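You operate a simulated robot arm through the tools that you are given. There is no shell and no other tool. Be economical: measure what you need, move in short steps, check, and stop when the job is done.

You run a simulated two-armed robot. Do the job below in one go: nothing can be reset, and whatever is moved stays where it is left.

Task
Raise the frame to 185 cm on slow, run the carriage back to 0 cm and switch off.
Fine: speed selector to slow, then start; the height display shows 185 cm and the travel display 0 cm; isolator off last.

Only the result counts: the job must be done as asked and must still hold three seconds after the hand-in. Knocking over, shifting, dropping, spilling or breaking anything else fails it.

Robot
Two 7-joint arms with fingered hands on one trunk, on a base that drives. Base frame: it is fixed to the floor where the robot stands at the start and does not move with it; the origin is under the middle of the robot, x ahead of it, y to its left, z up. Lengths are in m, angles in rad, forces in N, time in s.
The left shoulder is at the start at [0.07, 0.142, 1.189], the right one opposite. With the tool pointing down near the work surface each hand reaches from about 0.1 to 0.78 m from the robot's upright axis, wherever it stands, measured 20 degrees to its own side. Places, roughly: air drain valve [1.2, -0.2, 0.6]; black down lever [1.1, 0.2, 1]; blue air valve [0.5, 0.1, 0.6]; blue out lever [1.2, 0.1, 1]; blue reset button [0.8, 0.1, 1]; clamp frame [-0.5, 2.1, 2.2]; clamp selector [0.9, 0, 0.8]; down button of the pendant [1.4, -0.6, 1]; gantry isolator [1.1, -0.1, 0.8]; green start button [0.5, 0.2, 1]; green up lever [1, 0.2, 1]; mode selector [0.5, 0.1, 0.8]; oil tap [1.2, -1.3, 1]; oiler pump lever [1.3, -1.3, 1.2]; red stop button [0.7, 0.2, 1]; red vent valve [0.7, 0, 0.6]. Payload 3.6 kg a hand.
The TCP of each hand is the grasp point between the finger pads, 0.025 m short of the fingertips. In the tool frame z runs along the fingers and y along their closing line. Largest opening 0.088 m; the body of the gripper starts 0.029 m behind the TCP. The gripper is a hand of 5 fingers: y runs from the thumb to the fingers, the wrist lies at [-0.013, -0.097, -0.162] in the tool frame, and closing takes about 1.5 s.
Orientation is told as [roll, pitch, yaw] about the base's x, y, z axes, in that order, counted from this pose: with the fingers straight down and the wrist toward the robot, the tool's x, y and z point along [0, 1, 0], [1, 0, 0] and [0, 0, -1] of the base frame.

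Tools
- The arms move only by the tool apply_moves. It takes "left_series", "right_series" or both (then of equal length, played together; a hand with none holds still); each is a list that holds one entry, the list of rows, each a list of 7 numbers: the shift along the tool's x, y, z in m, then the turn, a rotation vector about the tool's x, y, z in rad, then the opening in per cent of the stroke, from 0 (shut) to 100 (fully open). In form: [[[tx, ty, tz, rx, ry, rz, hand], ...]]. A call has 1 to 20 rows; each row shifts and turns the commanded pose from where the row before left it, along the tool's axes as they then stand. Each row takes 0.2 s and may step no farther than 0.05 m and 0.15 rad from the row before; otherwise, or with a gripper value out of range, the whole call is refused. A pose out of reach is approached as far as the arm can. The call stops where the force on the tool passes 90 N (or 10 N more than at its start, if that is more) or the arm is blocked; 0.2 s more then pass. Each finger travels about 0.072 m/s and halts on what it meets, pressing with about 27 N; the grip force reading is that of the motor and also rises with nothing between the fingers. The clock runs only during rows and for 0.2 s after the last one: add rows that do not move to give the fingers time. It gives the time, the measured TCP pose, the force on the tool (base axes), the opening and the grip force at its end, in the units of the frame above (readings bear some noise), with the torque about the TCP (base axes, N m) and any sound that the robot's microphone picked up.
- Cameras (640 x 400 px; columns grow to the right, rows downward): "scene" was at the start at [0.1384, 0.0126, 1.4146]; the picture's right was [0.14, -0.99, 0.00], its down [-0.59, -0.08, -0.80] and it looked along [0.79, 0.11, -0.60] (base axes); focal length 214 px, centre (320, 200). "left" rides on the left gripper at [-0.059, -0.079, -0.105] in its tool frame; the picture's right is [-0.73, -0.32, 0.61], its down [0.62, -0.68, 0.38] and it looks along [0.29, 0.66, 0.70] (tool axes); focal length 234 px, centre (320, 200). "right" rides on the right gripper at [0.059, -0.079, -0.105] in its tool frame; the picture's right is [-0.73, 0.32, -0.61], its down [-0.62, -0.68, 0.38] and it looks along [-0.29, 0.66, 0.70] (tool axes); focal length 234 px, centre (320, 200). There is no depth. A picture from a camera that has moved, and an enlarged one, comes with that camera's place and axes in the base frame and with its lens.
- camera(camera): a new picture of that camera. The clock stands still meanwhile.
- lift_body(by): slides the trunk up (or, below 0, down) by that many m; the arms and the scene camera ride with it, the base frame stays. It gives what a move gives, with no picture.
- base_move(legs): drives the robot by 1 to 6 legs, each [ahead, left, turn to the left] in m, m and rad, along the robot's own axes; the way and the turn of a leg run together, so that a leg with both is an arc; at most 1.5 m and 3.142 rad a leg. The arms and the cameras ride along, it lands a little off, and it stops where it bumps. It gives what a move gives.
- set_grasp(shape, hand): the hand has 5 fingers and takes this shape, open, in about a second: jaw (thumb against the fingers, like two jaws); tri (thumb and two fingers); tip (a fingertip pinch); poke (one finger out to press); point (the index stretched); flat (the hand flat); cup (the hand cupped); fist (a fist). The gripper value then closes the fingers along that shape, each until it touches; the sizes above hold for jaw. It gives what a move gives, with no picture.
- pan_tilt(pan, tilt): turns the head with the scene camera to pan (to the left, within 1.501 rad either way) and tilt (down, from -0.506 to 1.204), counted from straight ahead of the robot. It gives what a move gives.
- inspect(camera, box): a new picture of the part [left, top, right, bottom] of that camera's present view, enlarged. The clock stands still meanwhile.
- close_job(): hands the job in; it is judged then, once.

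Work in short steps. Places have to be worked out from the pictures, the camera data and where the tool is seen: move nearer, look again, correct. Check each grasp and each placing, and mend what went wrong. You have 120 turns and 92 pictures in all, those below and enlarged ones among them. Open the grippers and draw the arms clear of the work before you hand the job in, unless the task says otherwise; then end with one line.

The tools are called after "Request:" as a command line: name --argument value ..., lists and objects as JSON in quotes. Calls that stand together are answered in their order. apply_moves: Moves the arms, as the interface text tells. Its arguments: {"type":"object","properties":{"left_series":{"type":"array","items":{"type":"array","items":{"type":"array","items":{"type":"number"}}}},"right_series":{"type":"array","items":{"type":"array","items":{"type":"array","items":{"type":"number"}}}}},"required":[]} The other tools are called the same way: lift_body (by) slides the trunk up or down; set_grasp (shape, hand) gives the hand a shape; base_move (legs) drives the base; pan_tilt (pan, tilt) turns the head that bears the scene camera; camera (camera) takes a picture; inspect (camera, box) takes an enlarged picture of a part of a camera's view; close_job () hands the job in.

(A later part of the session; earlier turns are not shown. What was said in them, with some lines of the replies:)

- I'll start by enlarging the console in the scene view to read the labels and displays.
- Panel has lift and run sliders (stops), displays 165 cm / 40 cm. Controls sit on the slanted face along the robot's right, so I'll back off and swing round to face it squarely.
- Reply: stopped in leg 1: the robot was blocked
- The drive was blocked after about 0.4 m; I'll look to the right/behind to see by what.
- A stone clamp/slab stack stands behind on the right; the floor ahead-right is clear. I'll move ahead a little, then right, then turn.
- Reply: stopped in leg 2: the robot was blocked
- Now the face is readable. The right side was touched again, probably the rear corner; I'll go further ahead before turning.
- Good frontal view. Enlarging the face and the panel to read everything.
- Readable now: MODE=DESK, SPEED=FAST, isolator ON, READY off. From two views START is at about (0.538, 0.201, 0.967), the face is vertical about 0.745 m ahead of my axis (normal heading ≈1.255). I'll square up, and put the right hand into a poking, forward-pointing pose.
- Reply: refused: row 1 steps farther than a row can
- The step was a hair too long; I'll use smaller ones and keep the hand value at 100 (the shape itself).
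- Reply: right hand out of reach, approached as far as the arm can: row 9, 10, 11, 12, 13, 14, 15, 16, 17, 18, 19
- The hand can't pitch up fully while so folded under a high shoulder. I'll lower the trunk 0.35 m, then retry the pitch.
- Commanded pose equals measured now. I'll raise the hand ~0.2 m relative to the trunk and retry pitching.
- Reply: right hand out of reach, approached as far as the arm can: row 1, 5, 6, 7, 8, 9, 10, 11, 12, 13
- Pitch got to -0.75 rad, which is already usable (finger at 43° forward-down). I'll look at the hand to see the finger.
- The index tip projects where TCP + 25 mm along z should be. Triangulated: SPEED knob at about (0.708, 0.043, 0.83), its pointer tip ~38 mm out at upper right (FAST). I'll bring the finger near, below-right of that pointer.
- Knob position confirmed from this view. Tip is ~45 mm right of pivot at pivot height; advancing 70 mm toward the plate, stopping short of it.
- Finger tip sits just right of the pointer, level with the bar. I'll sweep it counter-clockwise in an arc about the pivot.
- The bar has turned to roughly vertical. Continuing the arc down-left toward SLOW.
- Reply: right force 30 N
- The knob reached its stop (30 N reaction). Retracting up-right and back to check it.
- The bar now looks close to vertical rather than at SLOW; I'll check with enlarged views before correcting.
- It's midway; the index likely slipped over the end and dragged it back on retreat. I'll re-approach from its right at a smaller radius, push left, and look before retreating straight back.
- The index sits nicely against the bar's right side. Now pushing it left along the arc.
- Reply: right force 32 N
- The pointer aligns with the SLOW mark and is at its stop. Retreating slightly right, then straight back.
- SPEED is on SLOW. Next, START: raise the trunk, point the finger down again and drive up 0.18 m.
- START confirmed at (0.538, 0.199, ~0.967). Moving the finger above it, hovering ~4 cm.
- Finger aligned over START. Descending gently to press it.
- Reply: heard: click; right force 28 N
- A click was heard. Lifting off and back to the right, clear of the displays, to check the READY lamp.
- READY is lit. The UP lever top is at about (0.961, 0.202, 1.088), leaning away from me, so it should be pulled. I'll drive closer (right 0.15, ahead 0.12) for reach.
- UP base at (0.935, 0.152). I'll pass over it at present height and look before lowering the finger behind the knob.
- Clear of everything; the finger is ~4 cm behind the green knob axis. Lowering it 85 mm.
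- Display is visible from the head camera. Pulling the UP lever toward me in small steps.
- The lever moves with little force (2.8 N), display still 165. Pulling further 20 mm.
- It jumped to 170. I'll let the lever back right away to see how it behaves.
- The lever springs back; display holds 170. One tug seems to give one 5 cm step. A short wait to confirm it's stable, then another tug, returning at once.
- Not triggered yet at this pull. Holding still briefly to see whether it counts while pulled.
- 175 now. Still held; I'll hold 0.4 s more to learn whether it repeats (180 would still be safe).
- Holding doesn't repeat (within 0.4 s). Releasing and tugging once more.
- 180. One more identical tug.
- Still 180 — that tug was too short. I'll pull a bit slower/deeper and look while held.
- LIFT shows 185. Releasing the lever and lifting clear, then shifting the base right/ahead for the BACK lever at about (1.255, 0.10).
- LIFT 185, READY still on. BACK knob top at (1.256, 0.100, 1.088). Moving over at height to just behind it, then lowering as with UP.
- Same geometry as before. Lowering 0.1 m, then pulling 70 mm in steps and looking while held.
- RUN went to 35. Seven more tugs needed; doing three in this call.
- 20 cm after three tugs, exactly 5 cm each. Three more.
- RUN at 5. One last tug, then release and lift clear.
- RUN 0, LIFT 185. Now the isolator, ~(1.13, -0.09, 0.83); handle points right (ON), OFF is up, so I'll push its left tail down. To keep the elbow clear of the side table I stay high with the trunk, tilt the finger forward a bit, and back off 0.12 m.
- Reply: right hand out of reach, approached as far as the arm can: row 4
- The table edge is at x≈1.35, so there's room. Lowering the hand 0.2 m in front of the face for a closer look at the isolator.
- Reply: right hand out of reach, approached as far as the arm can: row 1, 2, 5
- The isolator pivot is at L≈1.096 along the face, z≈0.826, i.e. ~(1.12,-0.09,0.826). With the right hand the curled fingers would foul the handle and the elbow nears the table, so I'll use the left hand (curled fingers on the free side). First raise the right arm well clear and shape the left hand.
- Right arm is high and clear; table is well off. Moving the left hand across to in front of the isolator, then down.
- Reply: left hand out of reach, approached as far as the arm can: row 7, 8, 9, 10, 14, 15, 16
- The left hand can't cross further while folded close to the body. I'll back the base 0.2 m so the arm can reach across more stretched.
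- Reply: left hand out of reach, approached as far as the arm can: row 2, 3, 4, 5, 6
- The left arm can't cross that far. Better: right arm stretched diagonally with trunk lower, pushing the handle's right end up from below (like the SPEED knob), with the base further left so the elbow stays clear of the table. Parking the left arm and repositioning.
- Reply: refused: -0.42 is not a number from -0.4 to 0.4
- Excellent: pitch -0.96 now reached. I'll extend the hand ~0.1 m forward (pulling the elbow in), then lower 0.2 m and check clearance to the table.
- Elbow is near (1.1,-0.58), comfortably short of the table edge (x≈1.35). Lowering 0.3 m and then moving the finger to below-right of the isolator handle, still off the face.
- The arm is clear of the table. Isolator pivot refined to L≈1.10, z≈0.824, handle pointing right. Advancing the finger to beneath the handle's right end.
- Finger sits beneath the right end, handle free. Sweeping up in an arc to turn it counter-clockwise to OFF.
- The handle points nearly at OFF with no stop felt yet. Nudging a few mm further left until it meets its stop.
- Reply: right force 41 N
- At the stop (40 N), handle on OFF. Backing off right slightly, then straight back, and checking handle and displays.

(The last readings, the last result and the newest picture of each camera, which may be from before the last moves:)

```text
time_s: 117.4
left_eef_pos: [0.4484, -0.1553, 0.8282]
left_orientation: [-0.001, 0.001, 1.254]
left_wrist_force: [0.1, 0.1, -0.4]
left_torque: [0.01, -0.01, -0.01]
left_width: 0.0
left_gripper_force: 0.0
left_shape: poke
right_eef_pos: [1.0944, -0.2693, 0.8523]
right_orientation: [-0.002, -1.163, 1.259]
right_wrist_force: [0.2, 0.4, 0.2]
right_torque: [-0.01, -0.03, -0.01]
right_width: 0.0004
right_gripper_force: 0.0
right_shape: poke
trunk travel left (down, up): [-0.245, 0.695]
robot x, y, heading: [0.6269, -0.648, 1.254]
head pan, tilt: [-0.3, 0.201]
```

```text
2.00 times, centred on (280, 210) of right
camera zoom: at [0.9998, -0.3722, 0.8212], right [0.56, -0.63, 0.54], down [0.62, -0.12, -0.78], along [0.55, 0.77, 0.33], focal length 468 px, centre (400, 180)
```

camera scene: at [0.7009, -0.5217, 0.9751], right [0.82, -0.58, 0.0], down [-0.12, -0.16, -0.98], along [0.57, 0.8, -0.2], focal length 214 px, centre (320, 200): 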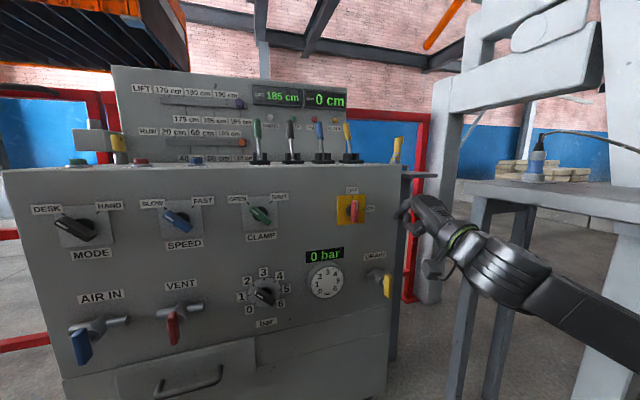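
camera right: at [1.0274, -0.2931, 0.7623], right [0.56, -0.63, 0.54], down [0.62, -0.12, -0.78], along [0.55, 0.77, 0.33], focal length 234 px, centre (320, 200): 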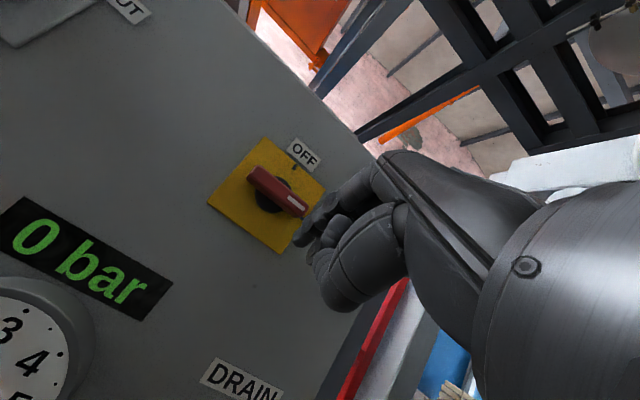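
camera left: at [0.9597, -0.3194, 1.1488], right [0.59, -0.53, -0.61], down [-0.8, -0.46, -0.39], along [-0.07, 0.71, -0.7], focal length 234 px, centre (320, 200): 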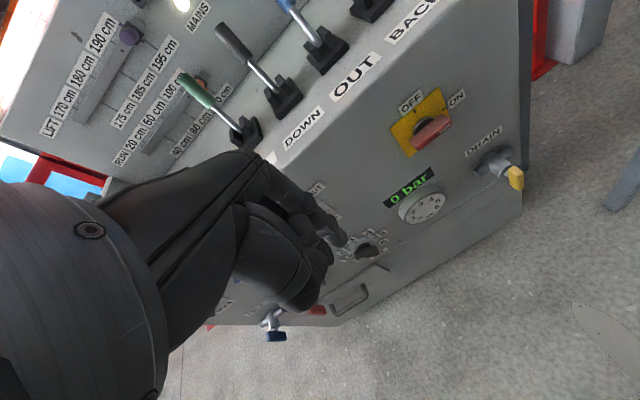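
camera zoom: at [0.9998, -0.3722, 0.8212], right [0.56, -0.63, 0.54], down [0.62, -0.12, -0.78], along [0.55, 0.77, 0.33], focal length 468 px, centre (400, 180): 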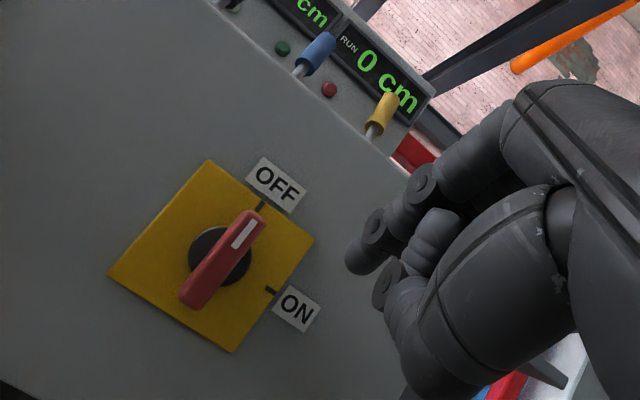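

Handle is on OFF, lamps are out, displays 185 / 0, SPEED on SLOW. Backing away, opening the hands, and a final check.

Request:
base_move --legs '[[-0.15, 0, 0]]'

Request:
set_grasp --shape "jaw" --hand "right"

Request:
set_grasp --shape "jaw" --hand "left"

Request:
camera --camera "scene"

Request:
inspect --camera "scene" --box '[140, 70, 400, 230]'

```text
time_s: 118.8
left_eef_pos: [0.402, -0.2985, 0.8278]
left_orientation: [-0.002, -0.002, 1.251]
left_wrist_force: [0.4, -0.4, 0.4]
left_torque: [-0.01, -0.03, 0.0]
left_width: 0.0
left_gripper_force: 0.0
left_shape: poke
right_eef_pos: [1.0472, -0.4151, 0.8524]
right_orientation: [-0.003, -1.162, 1.255]
right_wrist_force: [0.7, -0.4, -0.4]
right_torque: [0.02, 0.01, 0.04]
right_width: 0.0
right_gripper_force: 0.0
right_shape: poke
trunk travel left (down, up): [-0.245, 0.695]
robot x, y, heading: [0.5832, -0.7894, 1.253]
head pan, tilt: [-0.3, 0.201]
```

```text
time_s: 119.7
left_eef_pos: [0.4026, -0.2984, 0.8267]
left_orientation: [-0.002, -0.001, 1.252]
left_wrist_force: [-0.1, 0.2, 0.6]
left_torque: [0.05, 0.03, 0.02]
left_width: 0.0002
left_gripper_force: 0.1
left_shape: poke
right_eef_pos: [1.0469, -0.4148, 0.8525]
right_orientation: [-0.005, -1.163, 1.259]
right_wrist_force: [0.0, 0.4, -0.1]
right_torque: [-0.02, -0.03, 0.0]
right_width: 0.088
right_gripper_force: 0.1
right_shape: jaw
trunk travel left (down, up): [-0.245, 0.695]
robot x, y, heading: [0.5836, -0.7902, 1.253]
head pan, tilt: [-0.3, 0.201]
```

```text
time_s: 120.6
left_eef_pos: [0.4036, -0.2992, 0.8284]
left_orientation: [-0.003, 0.0, 1.251]
left_wrist_force: [0.4, -0.1, -0.3]
left_torque: [0.02, 0.0, 0.01]
left_width: 0.0878
left_gripper_force: 0.1
left_shape: jaw
right_eef_pos: [1.0467, -0.4148, 0.8526]
right_orientation: [-0.004, -1.162, 1.258]
right_wrist_force: [0.2, 0.0, 0.0]
right_torque: [0.01, 0.0, 0.02]
right_width: 0.0879
right_gripper_force: 0.1
right_shape: jaw
trunk travel left (down, up): [-0.245, 0.695]
robot x, y, heading: [0.5793, -0.7874, 1.25]
head pan, tilt: [-0.3, 0.201]
```

```text
11 pictures are left
camera scene: at [0.6539, -0.6657, 0.9752], right [0.81, -0.58, 0.0], down [-0.12, -0.16, -0.98], along [0.57, 0.8, -0.2], focal length 214 px, centre (320, 200)
```

scene: 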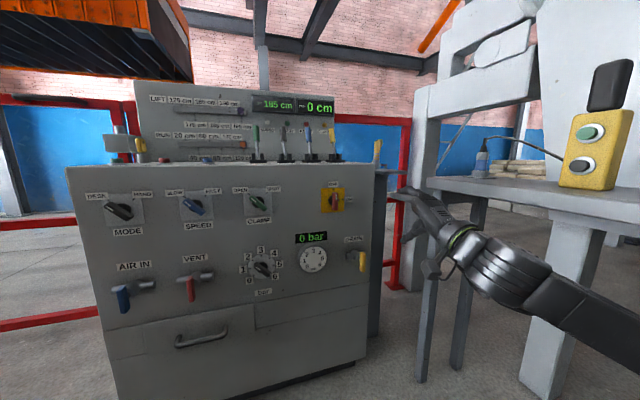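

```text
2.46 times, centred on (270, 150) of scene
camera zoom: at [0.6539, -0.6657, 0.9752], right [0.81, -0.58, 0.0], down [-0.12, -0.16, -0.98], along [0.57, 0.8, -0.2], focal length 528 px, centre (443, 323)
```

zoom: 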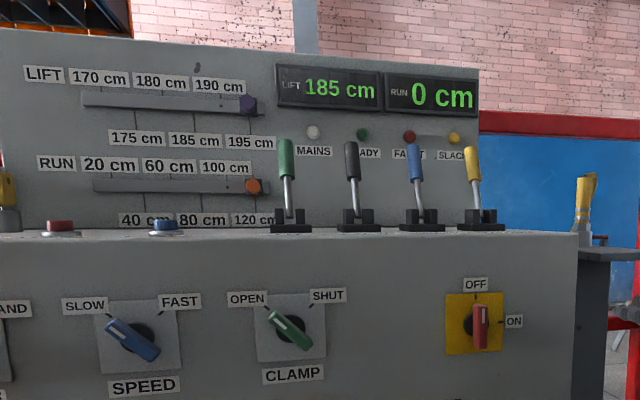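

Everything reads as asked: LIFT 185 cm, RUN 0 cm, SPEED on SLOW, isolator OFF, lamps out, arms clear and hands open. Handing in.

Request:
close_job

```text
The job is handed in.
```

Job handed in: speed selector set to slow, then start pressed; the height display shows 185 cm and the travel display 0 cm, and the isolator was switched off last.
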